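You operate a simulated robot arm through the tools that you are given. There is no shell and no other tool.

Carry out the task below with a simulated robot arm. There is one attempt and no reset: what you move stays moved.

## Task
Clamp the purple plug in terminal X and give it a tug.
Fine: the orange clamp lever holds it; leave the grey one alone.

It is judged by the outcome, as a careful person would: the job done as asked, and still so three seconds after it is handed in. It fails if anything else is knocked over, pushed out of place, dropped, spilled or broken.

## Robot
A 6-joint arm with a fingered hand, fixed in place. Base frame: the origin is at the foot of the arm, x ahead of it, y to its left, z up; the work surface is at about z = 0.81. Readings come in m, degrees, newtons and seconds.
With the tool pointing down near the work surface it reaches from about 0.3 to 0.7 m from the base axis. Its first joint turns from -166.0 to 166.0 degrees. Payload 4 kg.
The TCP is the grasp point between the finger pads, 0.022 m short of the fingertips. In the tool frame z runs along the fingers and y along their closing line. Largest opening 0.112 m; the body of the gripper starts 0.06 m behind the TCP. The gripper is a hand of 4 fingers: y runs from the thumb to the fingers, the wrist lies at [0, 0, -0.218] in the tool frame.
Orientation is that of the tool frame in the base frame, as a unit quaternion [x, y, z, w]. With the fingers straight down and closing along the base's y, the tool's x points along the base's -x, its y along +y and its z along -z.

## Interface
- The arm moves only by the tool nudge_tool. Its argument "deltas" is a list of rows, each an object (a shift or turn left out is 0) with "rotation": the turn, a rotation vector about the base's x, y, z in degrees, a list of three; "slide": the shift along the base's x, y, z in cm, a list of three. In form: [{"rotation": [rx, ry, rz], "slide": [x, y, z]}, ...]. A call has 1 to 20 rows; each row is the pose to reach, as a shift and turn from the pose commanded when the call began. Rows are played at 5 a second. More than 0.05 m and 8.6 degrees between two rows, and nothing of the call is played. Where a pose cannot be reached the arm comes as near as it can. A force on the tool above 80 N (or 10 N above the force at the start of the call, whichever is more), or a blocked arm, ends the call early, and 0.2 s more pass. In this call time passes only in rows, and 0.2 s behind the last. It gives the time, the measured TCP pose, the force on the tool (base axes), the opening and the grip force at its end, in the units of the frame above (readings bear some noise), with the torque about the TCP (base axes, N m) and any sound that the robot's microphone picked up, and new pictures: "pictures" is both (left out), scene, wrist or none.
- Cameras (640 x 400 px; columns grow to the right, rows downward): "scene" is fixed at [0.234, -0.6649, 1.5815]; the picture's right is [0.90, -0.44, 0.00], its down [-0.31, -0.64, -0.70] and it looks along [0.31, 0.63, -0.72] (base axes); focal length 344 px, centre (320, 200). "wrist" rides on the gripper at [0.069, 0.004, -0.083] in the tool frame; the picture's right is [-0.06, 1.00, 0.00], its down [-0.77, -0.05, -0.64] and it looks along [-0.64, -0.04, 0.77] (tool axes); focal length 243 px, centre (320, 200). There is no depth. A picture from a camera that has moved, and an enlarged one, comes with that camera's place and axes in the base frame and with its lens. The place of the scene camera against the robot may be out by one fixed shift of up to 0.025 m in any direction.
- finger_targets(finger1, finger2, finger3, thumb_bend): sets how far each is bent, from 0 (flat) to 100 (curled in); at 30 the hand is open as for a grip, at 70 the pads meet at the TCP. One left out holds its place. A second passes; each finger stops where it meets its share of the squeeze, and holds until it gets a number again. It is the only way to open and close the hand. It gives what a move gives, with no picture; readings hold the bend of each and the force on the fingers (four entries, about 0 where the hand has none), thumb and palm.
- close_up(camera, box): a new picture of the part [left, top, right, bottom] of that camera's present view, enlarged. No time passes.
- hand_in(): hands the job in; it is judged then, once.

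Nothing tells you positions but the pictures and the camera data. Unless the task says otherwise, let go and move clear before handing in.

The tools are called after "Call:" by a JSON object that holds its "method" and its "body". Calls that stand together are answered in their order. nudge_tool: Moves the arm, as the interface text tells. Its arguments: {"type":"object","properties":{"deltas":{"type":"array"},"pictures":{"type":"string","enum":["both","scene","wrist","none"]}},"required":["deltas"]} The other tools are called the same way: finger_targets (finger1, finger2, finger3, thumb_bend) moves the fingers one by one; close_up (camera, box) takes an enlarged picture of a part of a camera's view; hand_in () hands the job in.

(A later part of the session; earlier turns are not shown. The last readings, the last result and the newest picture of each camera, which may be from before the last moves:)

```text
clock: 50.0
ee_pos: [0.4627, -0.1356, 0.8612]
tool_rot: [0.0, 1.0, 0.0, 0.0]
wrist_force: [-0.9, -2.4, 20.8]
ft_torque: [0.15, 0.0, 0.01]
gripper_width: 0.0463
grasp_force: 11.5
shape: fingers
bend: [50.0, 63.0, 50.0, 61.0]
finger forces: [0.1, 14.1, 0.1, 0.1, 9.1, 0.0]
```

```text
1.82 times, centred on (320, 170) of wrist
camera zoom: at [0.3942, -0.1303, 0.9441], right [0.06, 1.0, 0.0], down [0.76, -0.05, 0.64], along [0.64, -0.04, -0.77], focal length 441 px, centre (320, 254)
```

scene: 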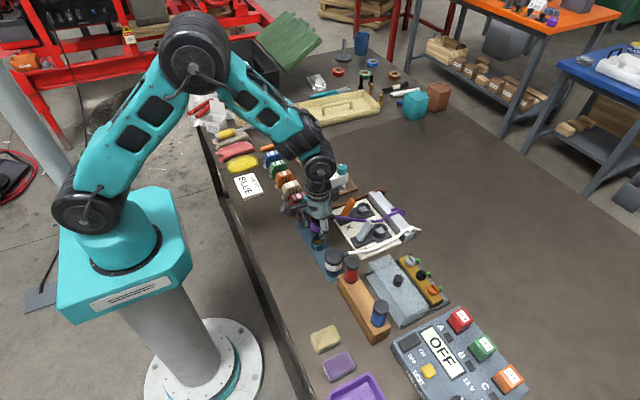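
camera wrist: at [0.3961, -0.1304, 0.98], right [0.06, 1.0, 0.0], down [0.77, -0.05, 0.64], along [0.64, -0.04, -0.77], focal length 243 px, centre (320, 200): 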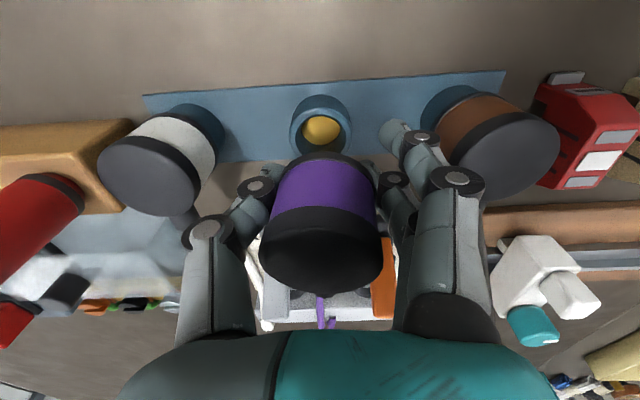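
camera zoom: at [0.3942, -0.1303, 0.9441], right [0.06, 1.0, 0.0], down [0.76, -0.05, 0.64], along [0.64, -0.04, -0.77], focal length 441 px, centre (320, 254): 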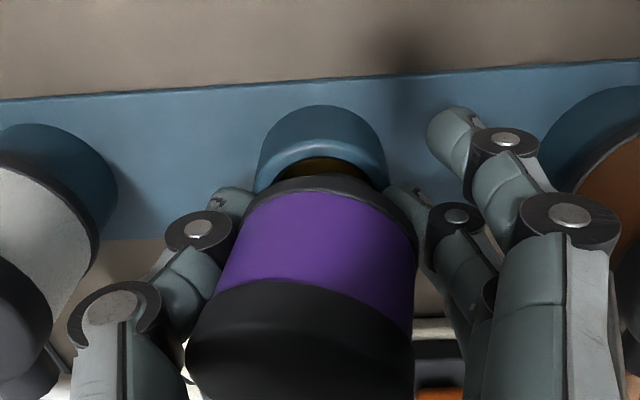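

Call:
{"method": "nudge_tool", "body": {"deltas": [{"slide": [0, 0, 0.3]}, {"slide": [0, 0, 0.4]}, {"slide": [0, 0, 0.4]}], "pictures": "none"}}

Call:
{"method": "finger_targets", "body": {"finger2": 60, "thumb_bend": 61.5}}

Call:
{"method": "close_up", "body": {"camera": "wrist", "box": [180, 60, 460, 280]}}

```text
clock: 50.8
ee_pos: [0.4619, -0.1355, 0.8634]
tool_rot: [-0.001, 1.0, 0.0, -0.001]
wrist_force: [0.4, -2.1, 1.1]
ft_torque: [0.01, 0.01, -0.01]
gripper_width: 0.0458
grasp_force: 2.7
shape: fingers
bend: [50.0, 59.0, 50.0, 61.0]
finger forces: [0.0, 2.2, 0.0, 0.0, 3.3, 0.0]
```

```text
clock: 51.8
ee_pos: [0.4624, -0.1353, 0.8632]
tool_rot: [0.0, 1.0, 0.0, 0.0]
wrist_force: [-0.2, -2.1, 1.1]
ft_torque: [-0.01, 0.05, 0.02]
gripper_width: 0.0455
grasp_force: 1.7
shape: fingers
bend: [50.0, 59.0, 50.0, 60.0]
finger forces: [0.0, 1.6, 0.0, 0.1, 2.3, 0.0]
```

```text
1.82 times, centred on (320, 170) of wrist
camera zoom: at [0.3944, -0.1302, 0.9469], right [0.06, 1.0, 0.0], down [0.77, -0.05, 0.64], along [0.64, -0.04, -0.77], focal length 441 px, centre (320, 254)
```

zoom: 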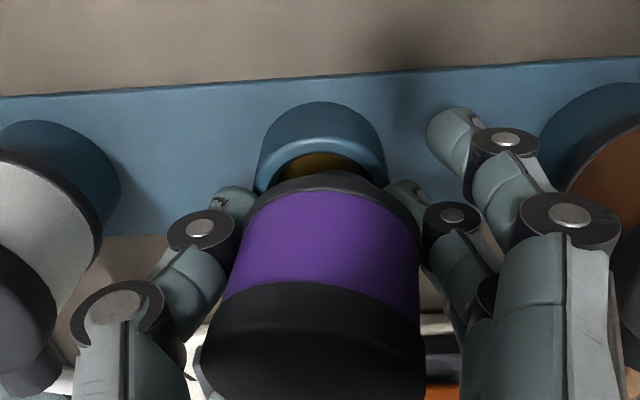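

Call:
{"method": "finger_targets", "body": {"finger2": 58.5, "thumb_bend": 60}}

Call:
{"method": "close_up", "body": {"camera": "wrist", "box": [180, 60, 460, 280]}}

```text
clock: 52.8
ee_pos: [0.4645, -0.1358, 0.8643]
tool_rot: [0.0, 1.0, 0.0, 0.0]
wrist_force: [-0.2, -0.5, 0.2]
ft_torque: [-0.02, -0.02, -0.01]
gripper_width: 0.0461
grasp_force: 1.8
shape: fingers
bend: [50.0, 58.0, 50.0, 60.0]
finger forces: [0.0, 0.8, 0.0, 0.0, 1.6, 0.1]
```

```text
1.82 times, centred on (320, 170) of wrist
camera zoom: at [0.3945, -0.1303, 0.9469], right [0.06, 1.0, 0.0], down [0.77, -0.05, 0.64], along [0.64, -0.04, -0.77], focal length 441 px, centre (320, 254)
```

zoom: 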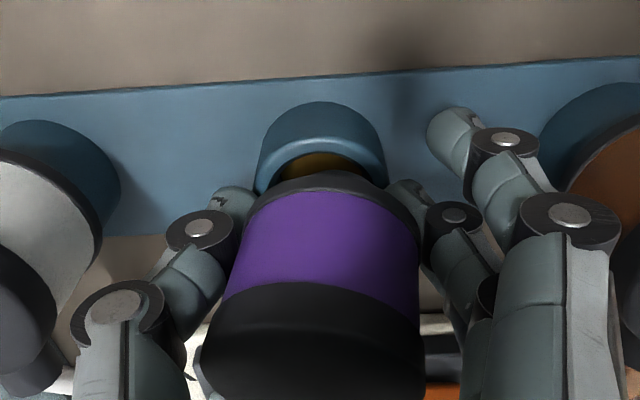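

Call:
{"method": "finger_targets", "body": {"finger2": 57, "thumb_bend": 58.5}}

Call:
{"method": "close_up", "body": {"camera": "wrist", "box": [180, 60, 460, 280]}}

```text
clock: 53.8
ee_pos: [0.4636, -0.1351, 0.8634]
tool_rot: [0.0, 1.0, -0.001, 0.0]
wrist_force: [0.3, -1.8, -0.1]
ft_torque: [-0.03, -0.04, 0.0]
gripper_width: 0.0477
grasp_force: 0.1
shape: fingers
bend: [50.0, 56.0, 50.0, 58.0]
finger forces: [0.0, 0.0, 0.0, 0.0, 0.8, 0.1]
```

```text
1.82 times, centred on (320, 170) of wrist
camera zoom: at [0.3944, -0.1302, 0.9469], right [0.06, 1.0, 0.0], down [0.77, -0.05, 0.64], along [0.64, -0.04, -0.77], focal length 441 px, centre (320, 254)
```

zoom: 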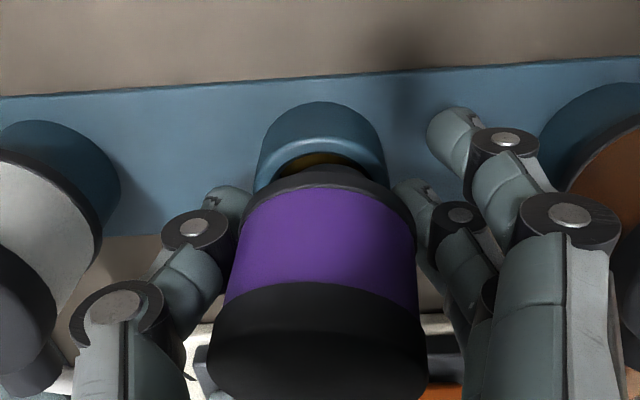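

Call:
{"method": "finger_targets", "body": {"finger2": 55.5, "thumb_bend": 57}}

Call:
{"method": "close_up", "body": {"camera": "wrist", "box": [180, 60, 460, 280]}}

Call:
{"method": "close_up", "body": {"camera": "scene", "box": [295, 195, 355, 245]}}

```text
clock: 54.8
ee_pos: [0.4639, -0.1354, 0.8643]
tool_rot: [0.0, 1.0, 0.0, 0.0]
wrist_force: [0.0, 0.3, 0.2]
ft_torque: [0.06, 0.02, -0.01]
gripper_width: 0.05
grasp_force: 0.8
shape: fingers
bend: [50.0, 54.0, 50.0, 56.0]
finger forces: [0.0, 0.9, 0.0, 0.1, 0.6, 0.0]
```

```text
1.82 times, centred on (320, 170) of wrist
camera zoom: at [0.3944, -0.1302, 0.9469], right [0.06, 1.0, 0.0], down [0.77, -0.05, 0.64], along [0.64, -0.04, -0.77], focal length 441 px, centre (320, 254)
```

zoom: 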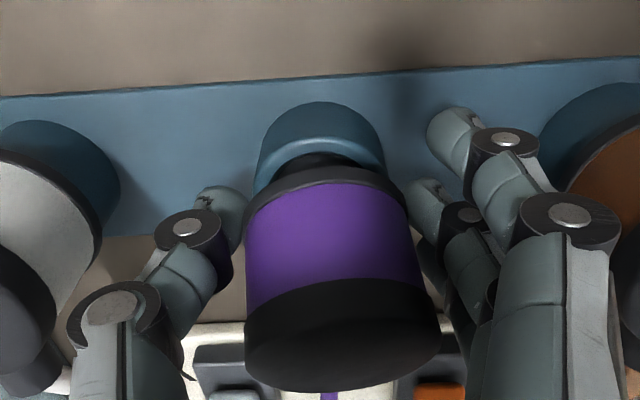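

```text
8.00 times, centred on (325, 220) of scene
camera zoom: at [0.234, -0.6649, 1.5815], right [0.9, -0.44, 0.0], down [-0.31, -0.64, -0.7], along [0.31, 0.63, -0.72], focal length 2752 px, centre (280, 40)
```

zoom: 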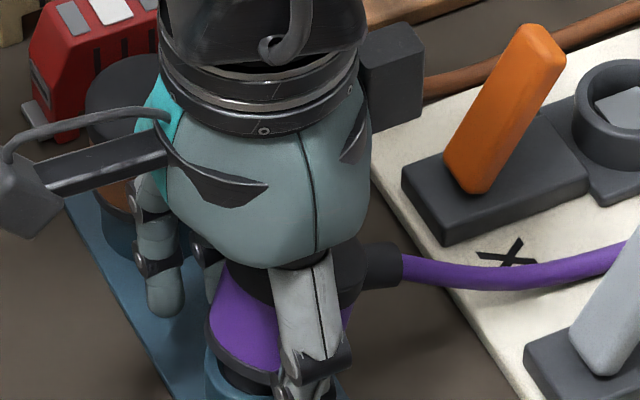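

Call:
{"method": "finger_targets", "body": {"finger2": 54, "thumb_bend": 55}}

Call:
{"method": "close_up", "body": {"camera": "wrist", "box": [180, 60, 460, 280]}}

Call:
{"method": "close_up", "body": {"camera": "scene", "box": [295, 195, 355, 245]}}

```text
clock: 55.8
ee_pos: [0.4643, -0.135, 0.8635]
tool_rot: [0.0, 1.0, 0.001, 0.0]
wrist_force: [-0.5, 0.1, -0.2]
ft_torque: [0.01, -0.01, -0.02]
gripper_width: 0.0511
grasp_force: 0.9
shape: fingers
bend: [50.0, 54.0, 50.0, 55.0]
finger forces: [0.1, 0.3, 0.1, 0.0, 0.4, 0.0]
```

```text
1.82 times, centred on (320, 170) of wrist
camera zoom: at [0.3945, -0.1302, 0.9469], right [0.06, 1.0, 0.0], down [0.77, -0.05, 0.64], along [0.64, -0.04, -0.77], focal length 441 px, centre (320, 254)
```

zoom: 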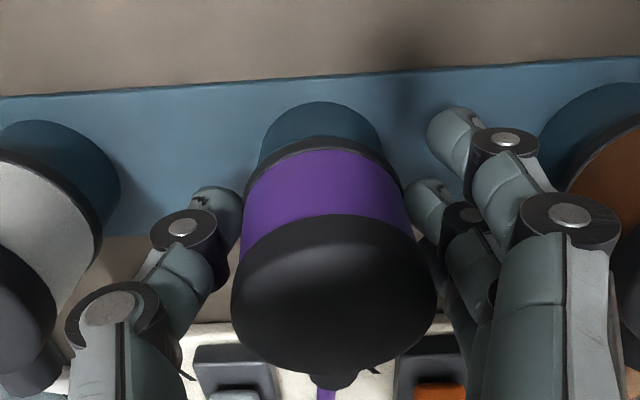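

```text
8.00 times, centred on (325, 220) of scene
camera zoom: at [0.234, -0.6649, 1.5815], right [0.9, -0.44, 0.0], down [-0.31, -0.64, -0.7], along [0.31, 0.63, -0.72], focal length 2752 px, centre (280, 40)
```

zoom: 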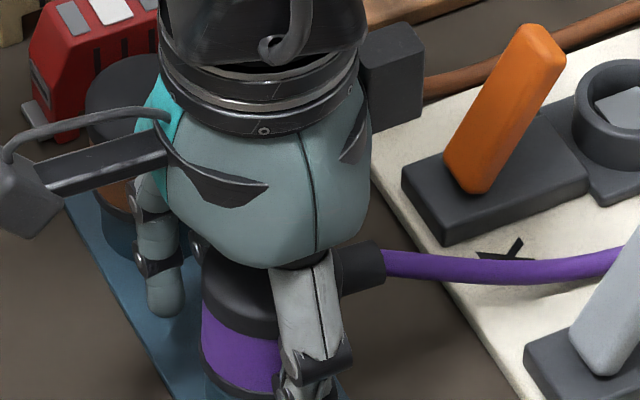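

The plug has slid back into its cup, upright. I'll open fully clear, let it settle, and regrip higher.

Call:
{"method": "finger_targets", "body": {"finger1": 46, "finger2": 47, "finger3": 46, "thumb_bend": 47}}

Call:
{"method": "close_up", "body": {"camera": "wrist", "box": [140, 40, 500, 280]}}

Call:
{"method": "close_up", "body": {"camera": "scene", "box": [285, 185, 365, 255]}}

```text
clock: 56.8
ee_pos: [0.4634, -0.135, 0.864]
tool_rot: [0.0, 1.0, 0.001, 0.001]
wrist_force: [-0.2, -0.5, -0.1]
ft_torque: [0.02, -0.04, -0.01]
gripper_width: 0.0663
grasp_force: 0.0
shape: fingers
bend: [46.0, 47.0, 46.0, 47.0]
finger forces: [0.1, 0.1, 0.0, 0.0, 0.0, 0.0]
```

```text
1.67 times, centred on (320, 160) of wrist
camera zoom: at [0.3944, -0.1302, 0.9469], right [0.06, 1.0, 0.0], down [0.77, -0.05, 0.64], along [0.64, -0.04, -0.77], focal length 404 px, centre (320, 267)
```

zoom: 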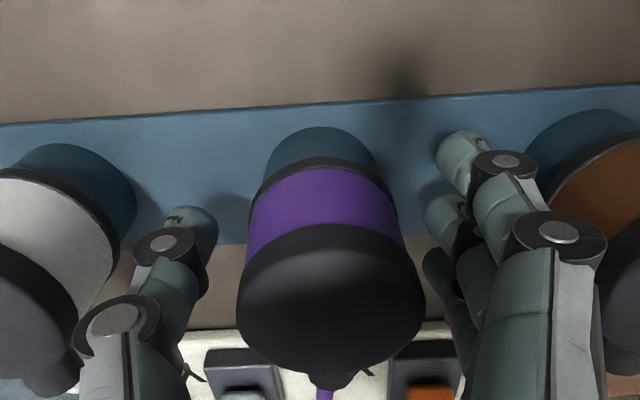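

```text
5.71 times, centred on (325, 220) of scene
camera zoom: at [0.234, -0.6649, 1.5815], right [0.9, -0.44, 0.0], down [-0.31, -0.64, -0.7], along [0.31, 0.63, -0.72], focal length 1966 px, centre (291, 86)
```

zoom: 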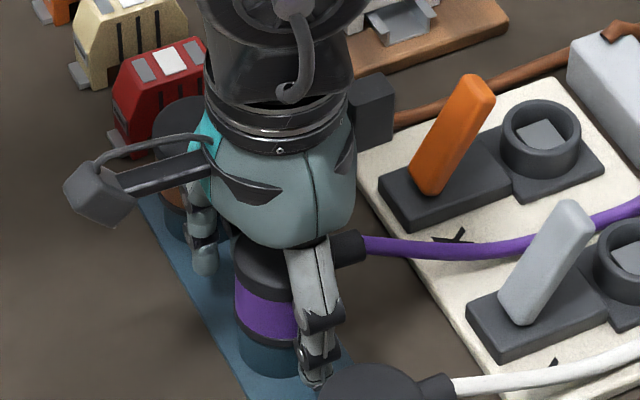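

Call:
{"method": "nudge_tool", "body": {"deltas": [{"slide": [0, 0.1, 0.2]}, {"slide": [0, 0.1, 0.3]}, {"slide": [0, 0.1, 0.3]}], "pictures": "none"}}

Call:
{"method": "finger_targets", "body": {"finger2": 58, "thumb_bend": 58}}

Call:
{"method": "close_up", "body": {"camera": "wrist", "box": [140, 40, 500, 280]}}

```text
clock: 57.6
ee_pos: [0.4641, -0.1338, 0.8671]
tool_rot: [0.001, 1.0, 0.0, 0.0]
wrist_force: [-0.8, -0.5, -0.9]
ft_torque: [0.0, -0.01, 0.01]
gripper_width: 0.0665
grasp_force: 0.1
shape: fingers
bend: [46.0, 47.0, 46.0, 47.0]
finger forces: [0.0, 0.1, 0.0, 0.1, 0.0, 0.0]
```

```text
clock: 58.6
ee_pos: [0.4639, -0.1339, 0.8674]
tool_rot: [0.001, 1.0, 0.0, 0.0]
wrist_force: [-0.7, -0.1, 0.2]
ft_torque: [-0.01, 0.04, -0.03]
gripper_width: 0.0564
grasp_force: 1.3
shape: fingers
bend: [46.0, 55.0, 46.0, 56.0]
finger forces: [0.0, 1.3, 0.1, 0.0, 2.1, 0.0]
```

```text
1.67 times, centred on (320, 160) of wrist
camera zoom: at [0.3945, -0.1288, 0.9504], right [0.06, 1.0, 0.0], down [0.77, -0.05, 0.64], along [0.64, -0.04, -0.77], focal length 404 px, centre (320, 267)
```

zoom: 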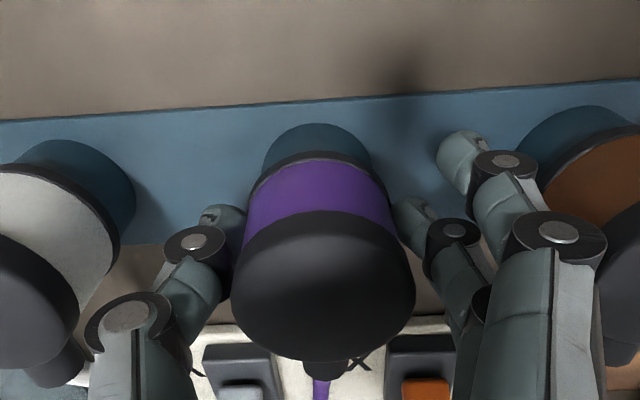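

Call:
{"method": "finger_targets", "body": {"finger2": 65, "thumb_bend": 65}}

Call:
{"method": "close_up", "body": {"camera": "scene", "box": [285, 185, 365, 255]}}

```text
clock: 59.6
ee_pos: [0.463, -0.134, 0.8675]
tool_rot: [0.0, 1.0, -0.001, 0.0]
wrist_force: [-1.0, -4.1, -0.1]
ft_torque: [-0.12, 0.02, -0.05]
gripper_width: 0.055
grasp_force: 7.5
shape: fingers
bend: [46.0, 56.0, 46.0, 60.0]
finger forces: [0.0, 5.6, 0.0, 0.0, 9.5, 0.1]
```

```text
5.71 times, centred on (325, 220) of scene
camera zoom: at [0.234, -0.6649, 1.5815], right [0.9, -0.44, 0.0], down [-0.31, -0.64, -0.7], along [0.31, 0.63, -0.72], focal length 1966 px, centre (291, 86)
```

zoom: 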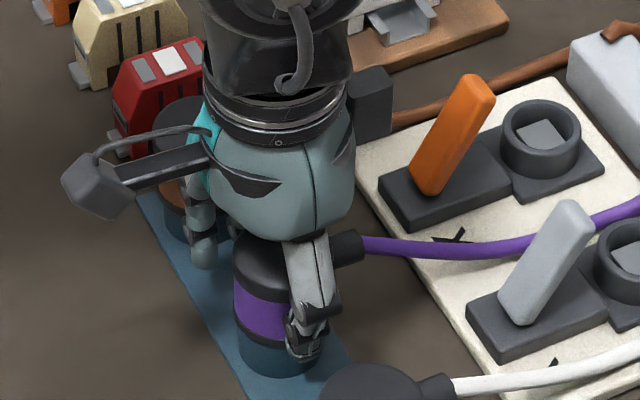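

Call:
{"method": "finger_targets", "body": {"finger2": 72, "thumb_bend": 64}}

```text
clock: 60.6
ee_pos: [0.4636, -0.1333, 0.8674]
tool_rot: [0.0, 1.0, 0.0, 0.0]
wrist_force: [-0.9, -0.4, 0.7]
ft_torque: [0.0, 0.03, -0.02]
gripper_width: 0.0554
grasp_force: 8.1
shape: fingers
bend: [46.0, 56.0, 46.0, 59.0]
finger forces: [0.0, 7.9, 0.1, 0.1, 8.4, 0.0]
```

Balanced at about 8 N with the pads high on the plug. Lifting again.

Call:
{"method": "nudge_tool", "body": {"deltas": [{"slide": [0, 0, 0.5]}, {"slide": [0, 0, 1.0]}, {"slide": [0, 0, 1.5]}, {"slide": [0, 0, 2.0]}, {"slide": [0, 0, 2.5]}], "pictures": "none"}}

Call:
{"method": "close_up", "body": {"camera": "wrist", "box": [140, 40, 500, 280]}}

Call:
{"method": "close_up", "body": {"camera": "scene", "box": [285, 185, 365, 255]}}

```text
clock: 61.8
ee_pos: [0.4636, -0.1338, 0.8932]
tool_rot: [0.0, 1.0, 0.0, 0.0]
wrist_force: [0.1, -0.1, -0.7]
ft_torque: [0.0, -0.02, 0.01]
gripper_width: 0.0553
grasp_force: 8.0
shape: fingers
bend: [46.0, 56.0, 46.0, 59.0]
finger forces: [0.1, 8.0, 0.0, 0.0, 7.9, 0.0]
```

```text
1.67 times, centred on (320, 160) of wrist
camera zoom: at [0.3947, -0.1289, 0.976], right [0.06, 1.0, 0.0], down [0.77, -0.05, 0.64], along [0.64, -0.04, -0.77], focal length 404 px, centre (320, 267)
```

zoom: 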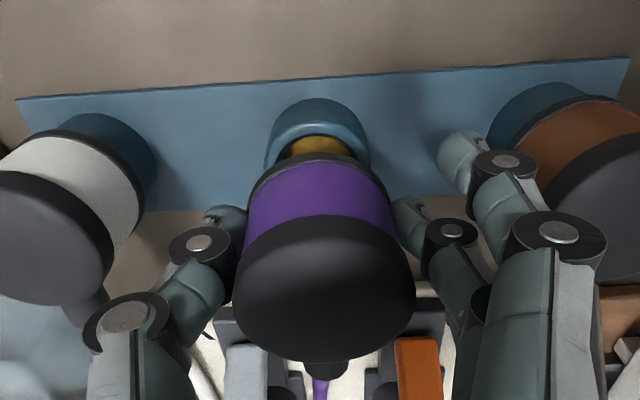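

```text
5.71 times, centred on (325, 220) of scene
camera zoom: at [0.234, -0.6649, 1.5815], right [0.9, -0.44, 0.0], down [-0.31, -0.64, -0.7], along [0.31, 0.63, -0.72], focal length 1966 px, centre (291, 86)
```

zoom: 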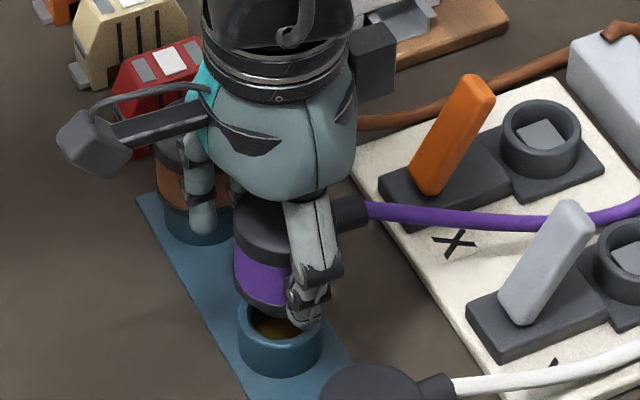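

The grip is steady and the plug is upright. Carrying it over socket X again.

Call:
{"method": "nudge_tool", "body": {"deltas": [{"slide": [0.8, 0, 1]}, {"slide": [1.6, 0, 2]}, {"slide": [2.4, 0, 3]}, {"slide": [3.2, 0, 4]}, {"slide": [4, 0, 5]}, {"slide": [4.6, 0, 6]}, {"slide": [4.6, 0, 7]}, {"slide": [6.1, 0.6, 7.5]}, {"slide": [7.6, 1.2, 8]}, {"slide": [9.1, 1.8, 8]}, {"slide": [10.6, 2.4, 8]}, {"slide": [12.1, 3, 8]}, {"slide": [13.6, 3.6, 8]}, {"slide": [15.1, 4.2, 8]}, {"slide": [16.73, 4.4, 8]}, {"slide": [16.73, 4.4, 8]}], "pictures": "none"}}

Call:
{"method": "close_up", "body": {"camera": "wrist", "box": [140, 0, 500, 260]}}

Call:
{"method": "close_up", "body": {"camera": "scene", "box": [330, 140, 410, 220]}}

```text
clock: 65.2
ee_pos: [0.6312, -0.0878, 0.9744]
tool_rot: [0.0, 1.0, -0.001, 0.001]
wrist_force: [0.4, 0.1, -1.5]
ft_torque: [-0.01, 0.04, 0.0]
gripper_width: 0.0552
grasp_force: 7.8
shape: fingers
bend: [46.0, 56.0, 46.0, 59.0]
finger forces: [0.1, 7.8, 0.1, 0.0, 7.7, 0.1]
```

```text
1.54 times, centred on (320, 130) of wrist
camera zoom: at [0.5623, -0.0836, 1.0558], right [0.06, 1.0, 0.0], down [0.77, -0.05, 0.64], along [0.64, -0.04, -0.77], focal length 373 px, centre (320, 308)
```

zoom: 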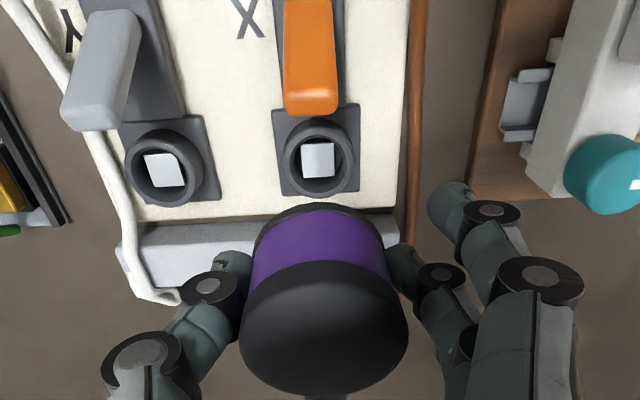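

```text
5.00 times, centred on (370, 180) of scene
camera zoom: at [0.234, -0.6649, 1.5815], right [0.9, -0.44, 0.0], down [-0.31, -0.64, -0.7], along [0.31, 0.63, -0.72], focal length 1720 px, centre (70, 300)
```

zoom: 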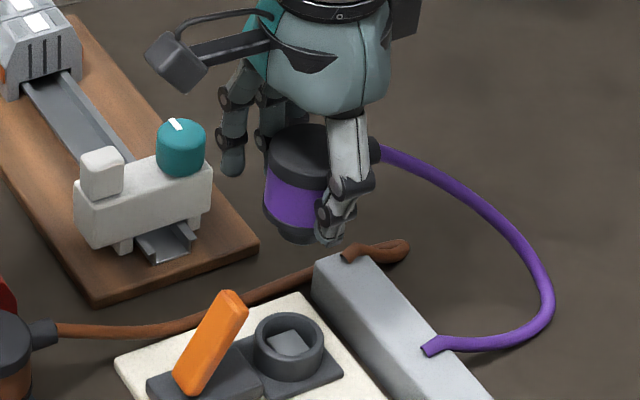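

Call:
{"method": "nudge_tool", "body": {"deltas": [{"slide": [0, -0.12, -2]}, {"slide": [0, -0.12, -4]}, {"slide": [0, -0.12, -6]}, {"slide": [0, -0.12, -7]}, {"slide": [0, -0.12, -7]}], "pictures": "none"}}

Call:
{"method": "close_up", "body": {"camera": "wrist", "box": [180, 20, 460, 240]}}

Call:
{"method": "close_up", "body": {"camera": "scene", "box": [345, 165, 405, 215]}}

```text
clock: 66.4
ee_pos: [0.6305, -0.0909, 0.9017]
tool_rot: [0.0, 1.0, 0.0, 0.0]
wrist_force: [0.0, 0.1, -1.1]
ft_torque: [-0.02, 0.02, 0.01]
gripper_width: 0.055
grasp_force: 7.7
shape: fingers
bend: [46.0, 56.0, 46.0, 59.0]
finger forces: [0.1, 7.8, 0.0, 0.0, 7.6, 0.0]
```

```text
1.82 times, centred on (320, 130) of wrist
camera zoom: at [0.5615, -0.0854, 0.9849], right [0.06, 1.0, 0.0], down [0.77, -0.05, 0.64], along [0.64, -0.04, -0.77], focal length 441 px, centre (320, 327)
```

zoom: 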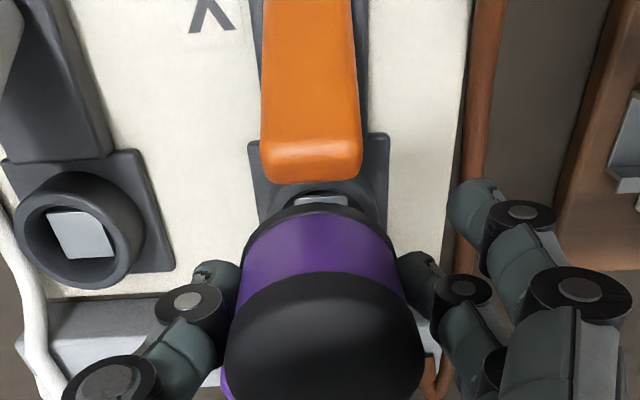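

```text
8.00 times, centred on (375, 190) of scene
camera zoom: at [0.234, -0.6649, 1.5815], right [0.9, -0.44, 0.0], down [-0.31, -0.64, -0.7], along [0.31, 0.63, -0.72], focal length 2752 px, centre (-120, 280)
```

zoom: 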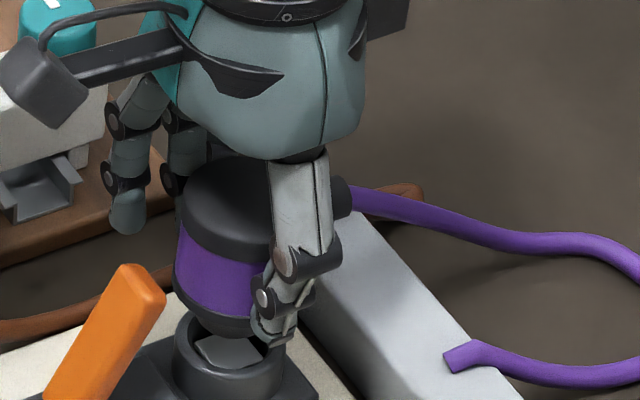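

Well aligned, and the fingertips now sit above the plug's rim. Continuing down with force checks.

Call:
{"method": "nudge_tool", "body": {"deltas": [{"slide": [0, 0, -0.4]}, {"slide": [0, 0, -0.8]}, {"slide": [0, 0, -1.2]}, {"slide": [0, 0, -1.4]}], "pictures": "none"}}

Call:
{"method": "close_up", "body": {"camera": "scene", "box": [345, 170, 405, 220]}}

```text
clock: 67.4
ee_pos: [0.6303, -0.0908, 0.8886]
tool_rot: [0.0, 1.0, 0.0, 0.0]
wrist_force: [-0.6, 0.2, -0.8]
ft_torque: [0.02, 0.02, -0.01]
gripper_width: 0.0552
grasp_force: 8.2
shape: fingers
bend: [46.0, 56.0, 46.0, 59.0]
finger forces: [0.1, 8.0, 0.0, 0.0, 7.5, 0.1]
```

```text
8.00 times, centred on (375, 195) of scene
camera zoom: at [0.234, -0.6649, 1.5815], right [0.9, -0.44, 0.0], down [-0.31, -0.64, -0.7], along [0.31, 0.63, -0.72], focal length 2752 px, centre (-120, 240)
```

zoom: 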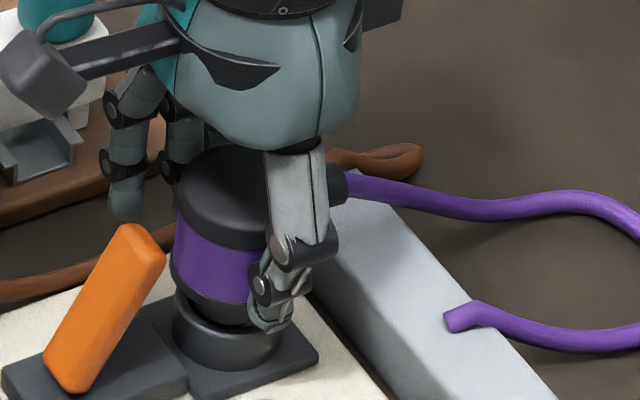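

Call:
{"method": "nudge_tool", "body": {"deltas": [{"slide": [0, 0, -0.25]}, {"slide": [0, 0, -0.5]}, {"slide": [0, 0, -0.5]}], "pictures": "none"}}

```text
clock: 68.2
ee_pos: [0.6306, -0.0913, 0.8844]
tool_rot: [0.0, 1.0, 0.0, 0.0]
wrist_force: [-0.5, 2.0, 2.5]
ft_torque: [0.1, -0.01, 0.03]
gripper_width: 0.055
grasp_force: 8.7
shape: fingers
bend: [46.0, 56.0, 46.0, 60.0]
finger forces: [0.0, 9.3, 0.1, 0.0, 7.1, 0.0]
```

Call:
{"method": "nudge_tool", "body": {"deltas": [{"slide": [0, 0.1, 0]}, {"slide": [0, 0.1, 0]}], "pictures": "none"}}

Call:
{"method": "close_up", "body": {"camera": "scene", "box": [345, 170, 405, 220]}}

Call:
{"method": "close_up", "body": {"camera": "wrist", "box": [180, 40, 460, 260]}}

```text
clock: 68.8
ee_pos: [0.6292, -0.0908, 0.8836]
tool_rot: [0.0, 1.0, 0.0, 0.0]
wrist_force: [0.6, 0.0, 3.6]
ft_torque: [0.03, 0.01, 0.0]
gripper_width: 0.0548
grasp_force: 8.6
shape: fingers
bend: [46.0, 56.0, 46.0, 60.0]
finger forces: [0.0, 8.4, 0.0, 0.1, 8.5, 0.0]
```

```text
8.00 times, centred on (375, 195) of scene
camera zoom: at [0.234, -0.6649, 1.5815], right [0.9, -0.44, 0.0], down [-0.31, -0.64, -0.7], along [0.31, 0.63, -0.72], focal length 2752 px, centre (-120, 240)
```

zoom: 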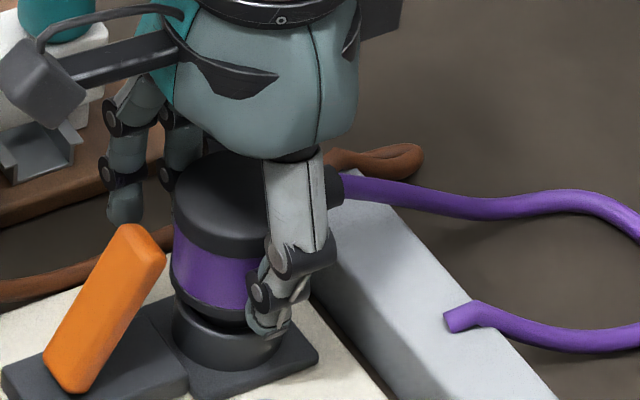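

```text
1.82 times, centred on (320, 150) of wrist
camera zoom: at [0.5616, -0.0854, 0.9672], right [0.06, 1.0, 0.0], down [0.76, -0.05, 0.64], along [0.64, -0.04, -0.77], focal length 441 px, centre (320, 291)
```

zoom: 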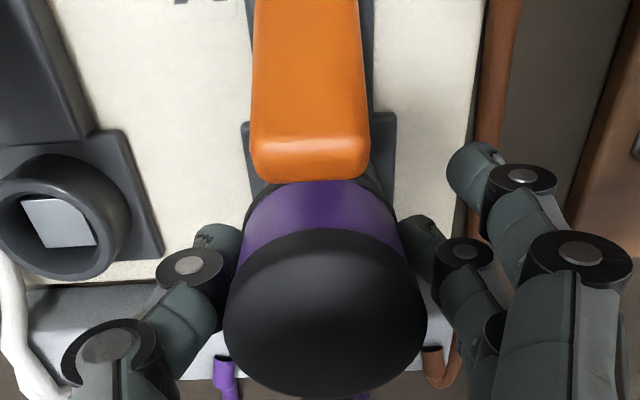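

Call:
{"method": "nudge_tool", "body": {"deltas": [{"slide": [0, 0, -0.15]}, {"slide": [0, 0, -0.3]}, {"slide": [0, 0, -0.3]}], "pictures": "none"}}

Call:
{"method": "close_up", "body": {"camera": "scene", "box": [345, 170, 405, 220]}}

Call:
{"method": "close_up", "body": {"camera": "wrist", "box": [180, 40, 460, 260]}}

```text
clock: 69.6
ee_pos: [0.6319, -0.0907, 0.8812]
tool_rot: [0.0, 1.0, 0.0, 0.001]
wrist_force: [-0.8, -1.6, 17.2]
ft_torque: [-0.03, -0.02, -0.01]
gripper_width: 0.0557
grasp_force: 10.3
shape: fingers
bend: [46.0, 59.0, 46.0, 60.0]
finger forces: [0.0, 9.6, 0.0, 0.0, 10.6, 0.0]
```

```text
8.00 times, centred on (375, 195) of scene
camera zoom: at [0.234, -0.6649, 1.5815], right [0.9, -0.44, 0.0], down [-0.31, -0.64, -0.7], along [0.31, 0.63, -0.72], focal length 2752 px, centre (-120, 240)
```

zoom: 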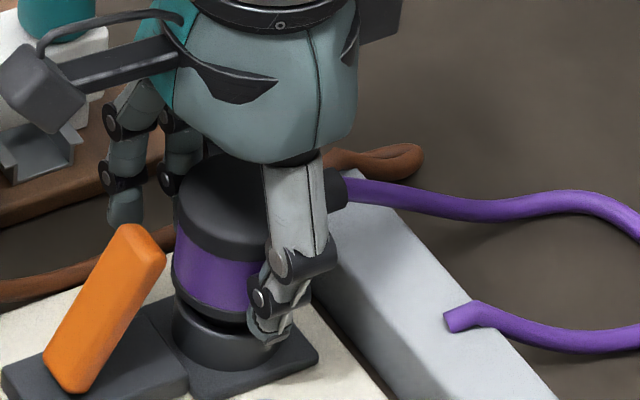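

```text
1.82 times, centred on (320, 150) of wrist
camera zoom: at [0.5619, -0.085, 0.9646], right [0.06, 1.0, 0.0], down [0.76, -0.05, 0.64], along [0.64, -0.04, -0.77], focal length 441 px, centre (320, 291)
```

zoom: 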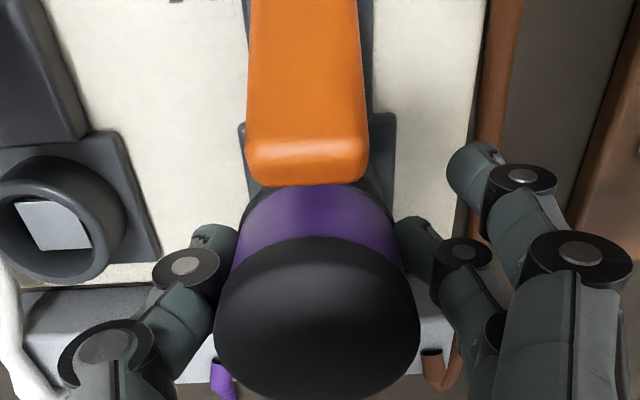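

Call:
{"method": "close_up", "body": {"camera": "scene", "box": [360, 192, 390, 220]}}

Call:
{"method": "close_up", "body": {"camera": "scene", "box": [355, 205, 405, 250]}}

```text
14.29 times, centred on (375, 206) of scene
camera zoom: at [0.234, -0.6649, 1.5815], right [0.9, -0.44, 0.0], down [-0.31, -0.64, -0.7], along [0.31, 0.63, -0.72], focal length 4914 px, centre (-466, 114)
```

zoom: 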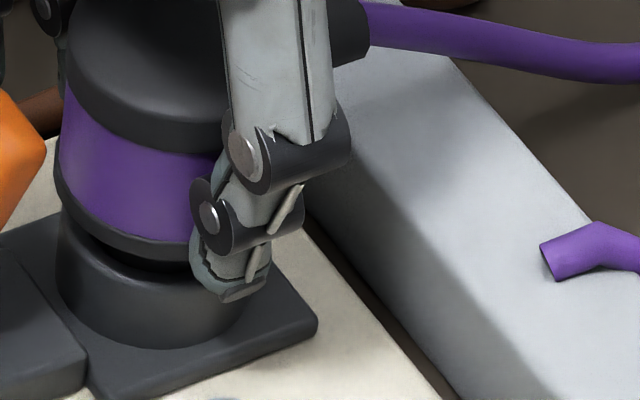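

```text
8.89 times, centred on (380, 228) of scene
camera zoom: at [0.234, -0.6649, 1.5815], right [0.9, -0.44, 0.0], down [-0.31, -0.64, -0.7], along [0.31, 0.63, -0.72], focal length 3058 px, centre (-213, -44)
```

zoom: 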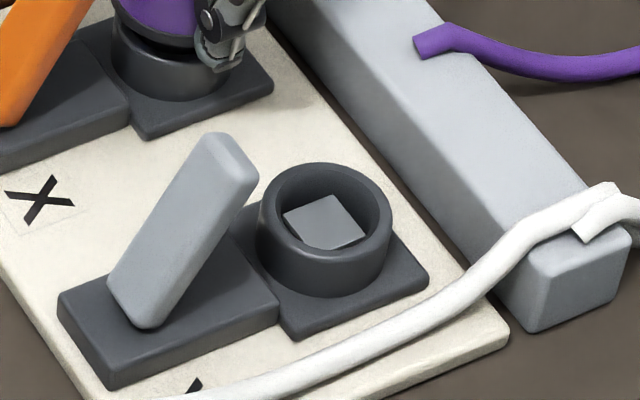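

The nose is inside the ring but bottoms out on the square contact, leaving 8 mm between rim and ring. I'll ease off the pressure and see how the plug sits.

Call:
{"method": "nudge_tool", "body": {"deltas": [{"slide": [0, 0, 0.15]}, {"slide": [0, 0, 0.25]}, {"slide": [0, 0, 0.25]}], "pictures": "none"}}

Call:
{"method": "close_up", "body": {"camera": "wrist", "box": [180, 40, 460, 260]}}

Call:
{"method": "close_up", "body": {"camera": "scene", "box": [345, 170, 405, 220]}}

```text
clock: 70.4
ee_pos: [0.6311, -0.0888, 0.883]
tool_rot: [0.001, 1.0, 0.0, 0.001]
wrist_force: [0.4, -1.0, 6.2]
ft_torque: [0.02, -0.02, 0.01]
gripper_width: 0.0558
grasp_force: 8.9
shape: fingers
bend: [46.0, 59.0, 46.0, 60.0]
finger forces: [0.1, 8.8, 0.1, 0.0, 9.5, 0.0]
```

```text
1.82 times, centred on (320, 150) of wrist
camera zoom: at [0.5617, -0.0846, 0.9659], right [0.06, 1.0, 0.0], down [0.77, -0.05, 0.64], along [0.64, -0.04, -0.77], focal length 441 px, centre (320, 291)
```

zoom: 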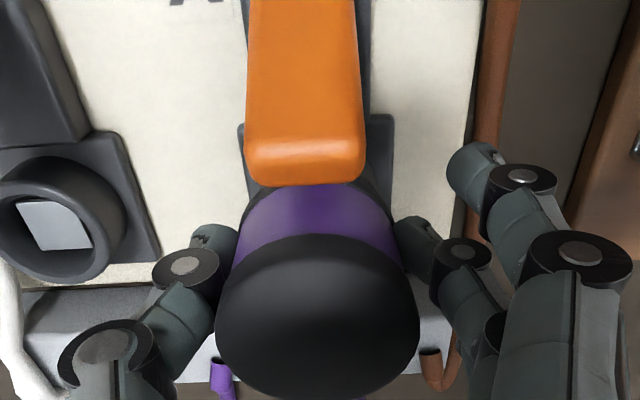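

```text
8.00 times, centred on (375, 195) of scene
camera zoom: at [0.234, -0.6649, 1.5815], right [0.9, -0.44, 0.0], down [-0.31, -0.64, -0.7], along [0.31, 0.63, -0.72], focal length 2752 px, centre (-120, 240)
```

zoom: 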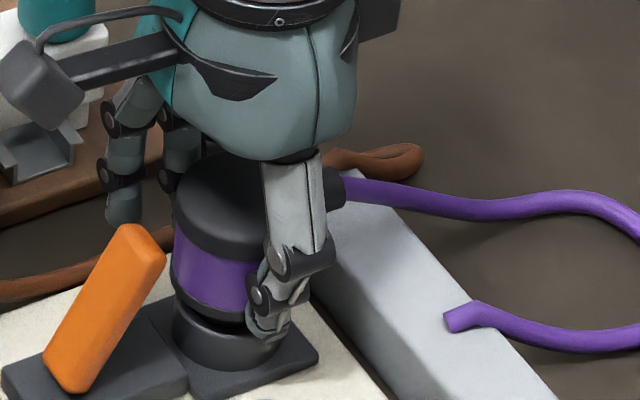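

Call:
{"method": "finger_targets", "body": {"finger2": 58, "thumb_bend": 59}}

Call:
{"method": "finger_targets", "body": {"finger2": 54, "thumb_bend": 55}}

Call:
{"method": "close_up", "body": {"camera": "wrist", "box": [180, 40, 460, 260]}}

Call:
{"method": "close_up", "body": {"camera": "scene", "box": [345, 170, 405, 220]}}

```text
clock: 71.4
ee_pos: [0.6315, -0.0897, 0.8823]
tool_rot: [0.0, 1.0, -0.001, 0.0]
wrist_force: [-0.2, -0.9, 2.4]
ft_torque: [0.02, -0.07, 0.05]
gripper_width: 0.0547
grasp_force: 2.4
shape: fingers
bend: [46.0, 55.0, 46.0, 58.0]
finger forces: [0.1, 2.2, 0.0, 0.1, 3.1, 0.0]
```

```text
clock: 72.4
ee_pos: [0.6314, -0.0904, 0.8831]
tool_rot: [0.0, 1.0, 0.0, 0.0]
wrist_force: [-0.1, -0.2, 0.7]
ft_torque: [0.02, 0.01, -0.04]
gripper_width: 0.0562
grasp_force: 0.2
shape: fingers
bend: [46.0, 54.0, 46.0, 55.0]
finger forces: [0.0, 0.3, 0.0, 0.0, 0.2, 0.0]
```

```text
1.82 times, centred on (320, 150) of wrist
camera zoom: at [0.5619, -0.0847, 0.9662], right [0.06, 1.0, 0.0], down [0.77, -0.05, 0.64], along [0.64, -0.04, -0.77], focal length 441 px, centre (320, 291)
```

zoom: 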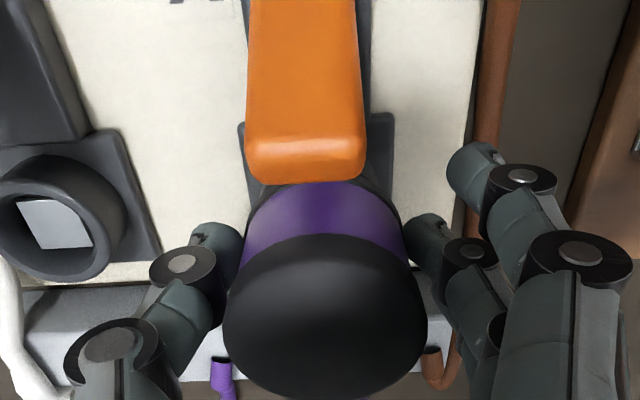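

```text
8.00 times, centred on (375, 195) of scene
camera zoom: at [0.234, -0.6649, 1.5815], right [0.9, -0.44, 0.0], down [-0.31, -0.64, -0.7], along [0.31, 0.63, -0.72], focal length 2752 px, centre (-120, 240)
```

zoom: 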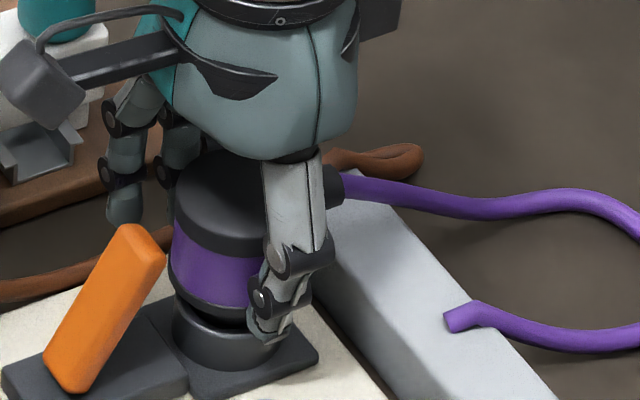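

The plug now stands on its own in socket X. I'll open clear of it, rise and inspect.

Call:
{"method": "finger_targets", "body": {"finger2": 46, "thumb_bend": 46}}

Call:
{"method": "nudge_tool", "body": {"deltas": [{"slide": [0, 0, 1]}, {"slide": [0, 0, 2.5]}, {"slide": [0, 0, 4.5]}, {"slide": [0, 0, 6.5]}, {"slide": [0, 0, 8]}, {"slide": [0, 0, 8]}], "pictures": "both"}}

Call:
{"method": "close_up", "body": {"camera": "wrist", "box": [220, 20, 420, 200]}}

Call:
{"method": "close_up", "body": {"camera": "scene", "box": [335, 170, 415, 230]}}

```text
clock: 73.4
ee_pos: [0.6302, -0.0901, 0.8831]
tool_rot: [0.0, 1.0, 0.0, 0.001]
wrist_force: [-0.3, 0.3, -0.5]
ft_torque: [-0.03, -0.02, 0.01]
gripper_width: 0.068
grasp_force: 0.0
shape: fingers
bend: [46.0, 46.0, 46.0, 46.0]
finger forces: [0.0, 0.1, 0.0, 0.1, 0.0, 0.0]
```

```text
clock: 74.8
ee_pos: [0.6304, -0.0903, 0.9633]
tool_rot: [-0.001, 1.0, 0.0, 0.0]
wrist_force: [0.6, -0.4, 0.7]
ft_torque: [-0.01, -0.02, -0.04]
gripper_width: 0.0677
grasp_force: 0.2
shape: fingers
bend: [46.0, 46.0, 46.0, 46.0]
finger forces: [0.0, 0.1, 0.0, 0.0, 0.1, 0.1]
camera wrist: at [0.5618, -0.0854, 1.0459], right [0.06, 1.0, 0.0], down [0.77, -0.05, 0.64], along [0.64, -0.04, -0.77], focal length 243 px, centre (320, 200)
```

scene: 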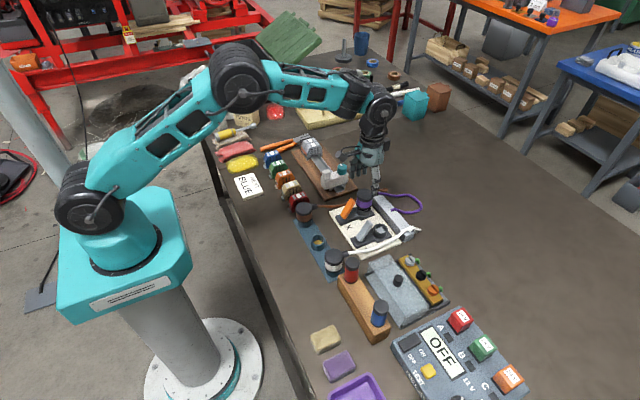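
wrist: 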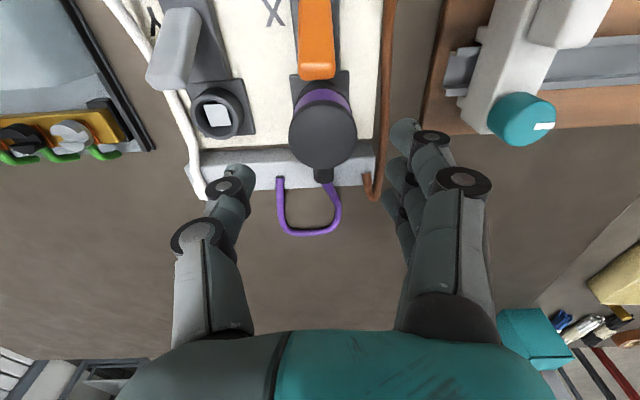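

```text
2.22 times, centred on (320, 110) of wrist
camera zoom: at [0.5618, -0.0854, 1.0459], right [0.06, 1.0, 0.0], down [0.77, -0.05, 0.64], along [0.64, -0.04, -0.77], focal length 539 px, centre (320, 400)
```

zoom: 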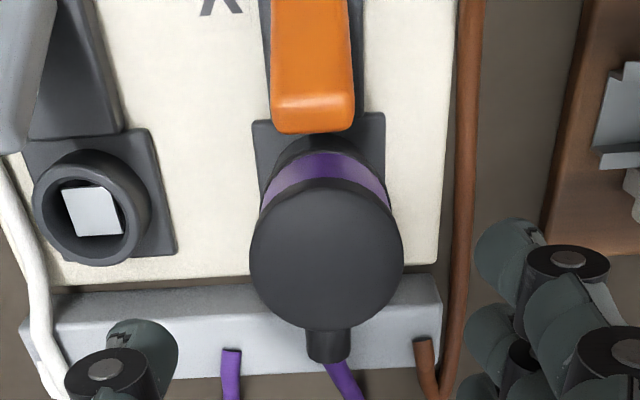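

```text
6.67 times, centred on (375, 200) of scene
camera zoom: at [0.234, -0.6649, 1.5815], right [0.9, -0.44, 0.0], down [-0.31, -0.64, -0.7], along [0.31, 0.63, -0.72], focal length 2293 px, centre (-47, 200)
```

zoom: 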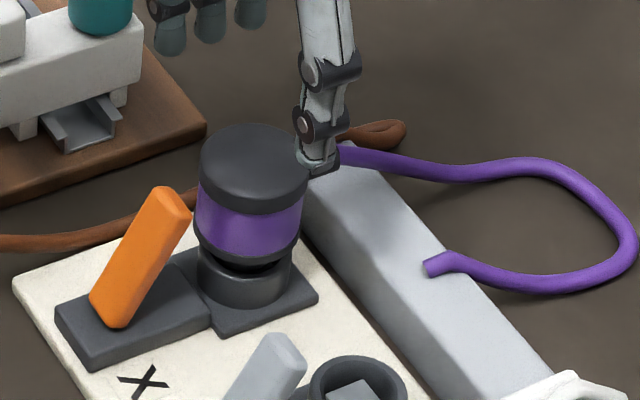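

The plug stands upright in X, its nose on the contact with about 1 cm of gap under the rim. Next I pinch the orange lever from its two sides, which lets me feel gently which way it swings.

Call:
{"method": "finger_targets", "body": {"finger1": 40, "finger2": 48, "finger3": 40, "thumb_bend": 48}}

Call:
{"method": "nudge_tool", "body": {"deltas": [{"slide": [-1.5, 0.1, 0]}, {"slide": [-3, 0.1, 0]}, {"slide": [-4.2, 0.1, -1]}, {"slide": [-4.2, 0.1, -3]}, {"slide": [-4.2, 0.1, -4.5]}, {"slide": [-4.2, 0.1, -4.5]}], "pictures": "wrist"}}

Call:
{"method": "close_up", "body": {"camera": "scene", "box": [325, 150, 415, 230]}}

```text
clock: 75.8
ee_pos: [0.6307, -0.0901, 0.9615]
tool_rot: [0.0, 1.0, 0.0, -0.001]
wrist_force: [1.2, 0.2, -0.6]
ft_torque: [0.0, 0.01, -0.02]
gripper_width: 0.0743
grasp_force: 0.0
shape: fingers
bend: [40.0, 48.0, 40.0, 48.0]
finger forces: [0.0, 0.1, 0.0, 0.1, 0.0, 0.0]
```

```text
clock: 77.2
ee_pos: [0.5881, -0.0894, 0.9199]
tool_rot: [0.0, 1.0, 0.001, 0.0]
wrist_force: [-0.7, -0.4, -0.3]
ft_torque: [0.0, 0.0, -0.01]
gripper_width: 0.0743
grasp_force: 0.0
shape: fingers
bend: [40.0, 48.0, 40.0, 48.0]
finger forces: [0.0, 0.0, 0.1, 0.0, 0.1, 0.0]
camera wrist: at [0.5192, -0.0844, 1.0013], right [0.06, 1.0, 0.0], down [0.77, -0.05, 0.64], along [0.64, -0.04, -0.77], focal length 243 px, centre (320, 200)
```

wrist: 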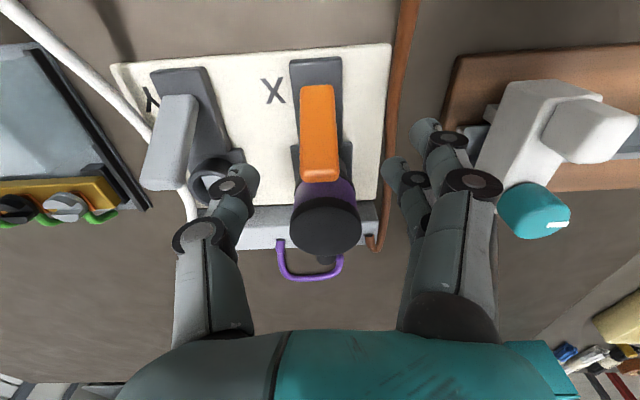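

```text
5.00 times, centred on (370, 190) of scene
camera zoom: at [0.234, -0.6649, 1.5815], right [0.9, -0.44, 0.0], down [-0.31, -0.64, -0.7], along [0.31, 0.63, -0.72], focal length 1720 px, centre (70, 250)
```

zoom: 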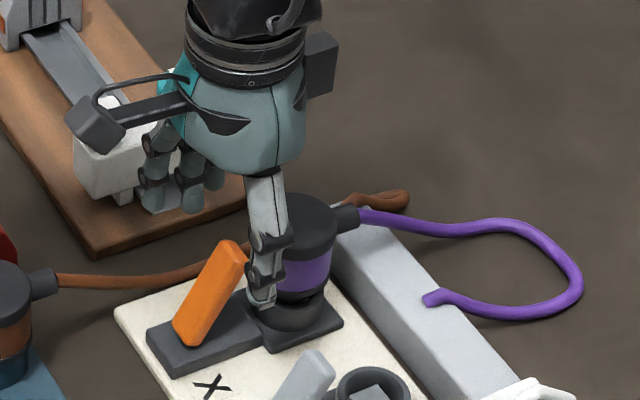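

Call:
{"method": "nudge_tool", "body": {"deltas": [{"slide": [0, 0, -1.2]}, {"slide": [0, 0, -2.4]}, {"slide": [0, 0, -3.6]}, {"slide": [0, 0, -3.6]}], "pictures": "none"}}

Call:
{"method": "close_up", "body": {"camera": "wrist", "box": [180, 60, 460, 280]}}

Call:
{"method": "close_up", "body": {"camera": "scene", "box": [335, 165, 405, 225]}}

```text
clock: 78.2
ee_pos: [0.5888, -0.0903, 0.8821]
tool_rot: [0.0, 1.0, 0.0, 0.0]
wrist_force: [0.8, -0.5, 0.5]
ft_torque: [0.01, -0.03, 0.01]
gripper_width: 0.0745
grasp_force: 0.1
shape: fingers
bend: [40.0, 48.0, 40.0, 48.0]
finger forces: [0.1, 0.0, 0.1, 0.1, 0.1, 0.0]
```

```text
1.82 times, centred on (320, 170) of wrist
camera zoom: at [0.5189, -0.0844, 0.9649], right [0.06, 1.0, 0.0], down [0.77, -0.05, 0.64], along [0.64, -0.04, -0.77], focal length 441 px, centre (320, 254)
```

zoom: 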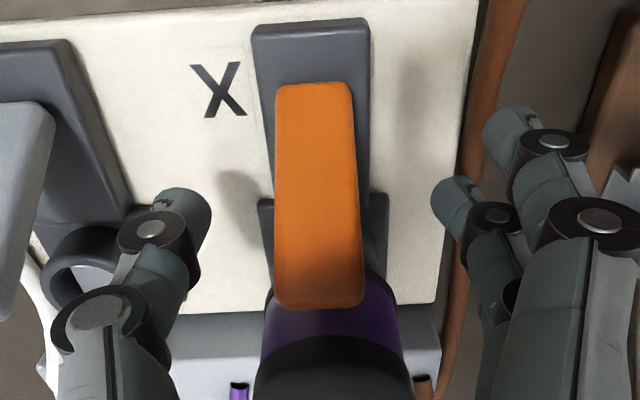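

```text
6.67 times, centred on (370, 195) of scene
camera zoom: at [0.234, -0.6649, 1.5815], right [0.9, -0.44, 0.0], down [-0.31, -0.64, -0.7], along [0.31, 0.63, -0.72], focal length 2293 px, centre (-13, 233)
```

zoom: 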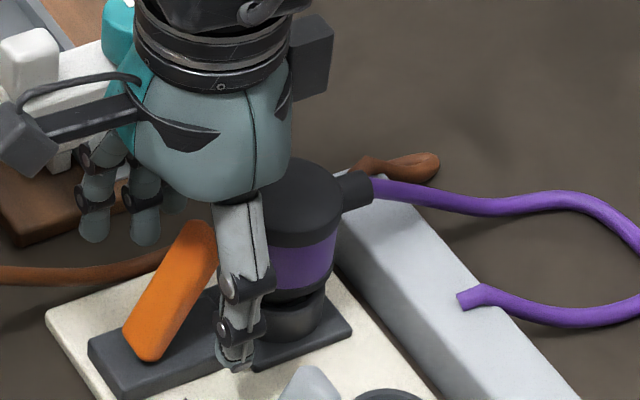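

Call:
{"method": "finger_targets", "body": {"finger2": 60, "thumb_bend": 60}}

Call:
{"method": "close_up", "body": {"camera": "wrist", "box": [180, 60, 460, 280]}}

```text
clock: 79.2
ee_pos: [0.5889, -0.0909, 0.8815]
tool_rot: [0.0, 1.0, -0.001, 0.0]
wrist_force: [0.6, -0.3, 0.7]
ft_torque: [0.01, 0.0, -0.01]
gripper_width: 0.058
grasp_force: 0.0
shape: fingers
bend: [40.0, 60.0, 40.0, 60.0]
finger forces: [0.0, 0.1, 0.0, 0.1, 0.0, 0.1]
```

```text
1.82 times, centred on (320, 170) of wrist
camera zoom: at [0.5189, -0.0844, 0.9651], right [0.06, 1.0, 0.0], down [0.77, -0.05, 0.64], along [0.64, -0.04, -0.77], focal length 441 px, centre (320, 254)
```

zoom: 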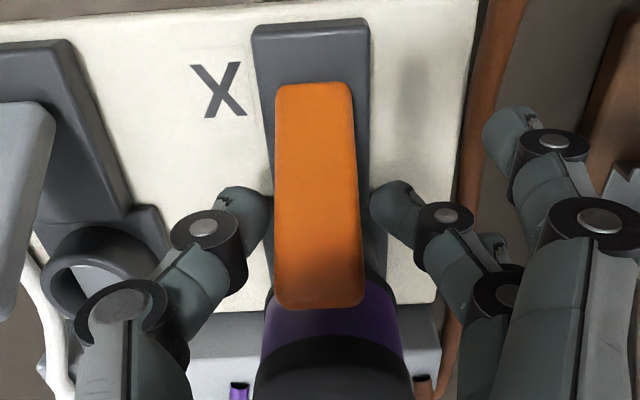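

Call:
{"method": "finger_targets", "body": {"finger2": 66, "thumb_bend": 66}}

Call:
{"method": "close_up", "body": {"camera": "wrist", "box": [180, 60, 460, 280]}}

```text
clock: 80.2
ee_pos: [0.5885, -0.0898, 0.8808]
tool_rot: [0.0, 1.0, 0.0, 0.0]
wrist_force: [-0.8, -1.5, -1.0]
ft_torque: [-0.03, 0.03, 0.01]
gripper_width: 0.0538
grasp_force: 2.2
shape: fingers
bend: [40.0, 63.0, 40.0, 64.0]
finger forces: [0.0, 1.7, 0.0, 0.0, 3.2, 0.1]
```

```text
1.82 times, centred on (320, 170) of wrist
camera zoom: at [0.5188, -0.0845, 0.965], right [0.06, 1.0, 0.0], down [0.77, -0.05, 0.64], along [0.64, -0.04, -0.77], focal length 441 px, centre (320, 254)
```

zoom: 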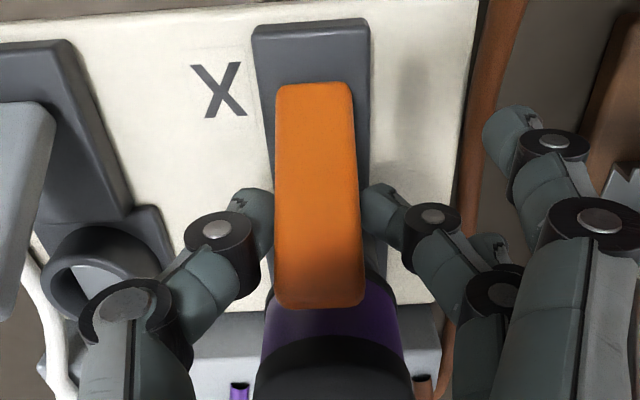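

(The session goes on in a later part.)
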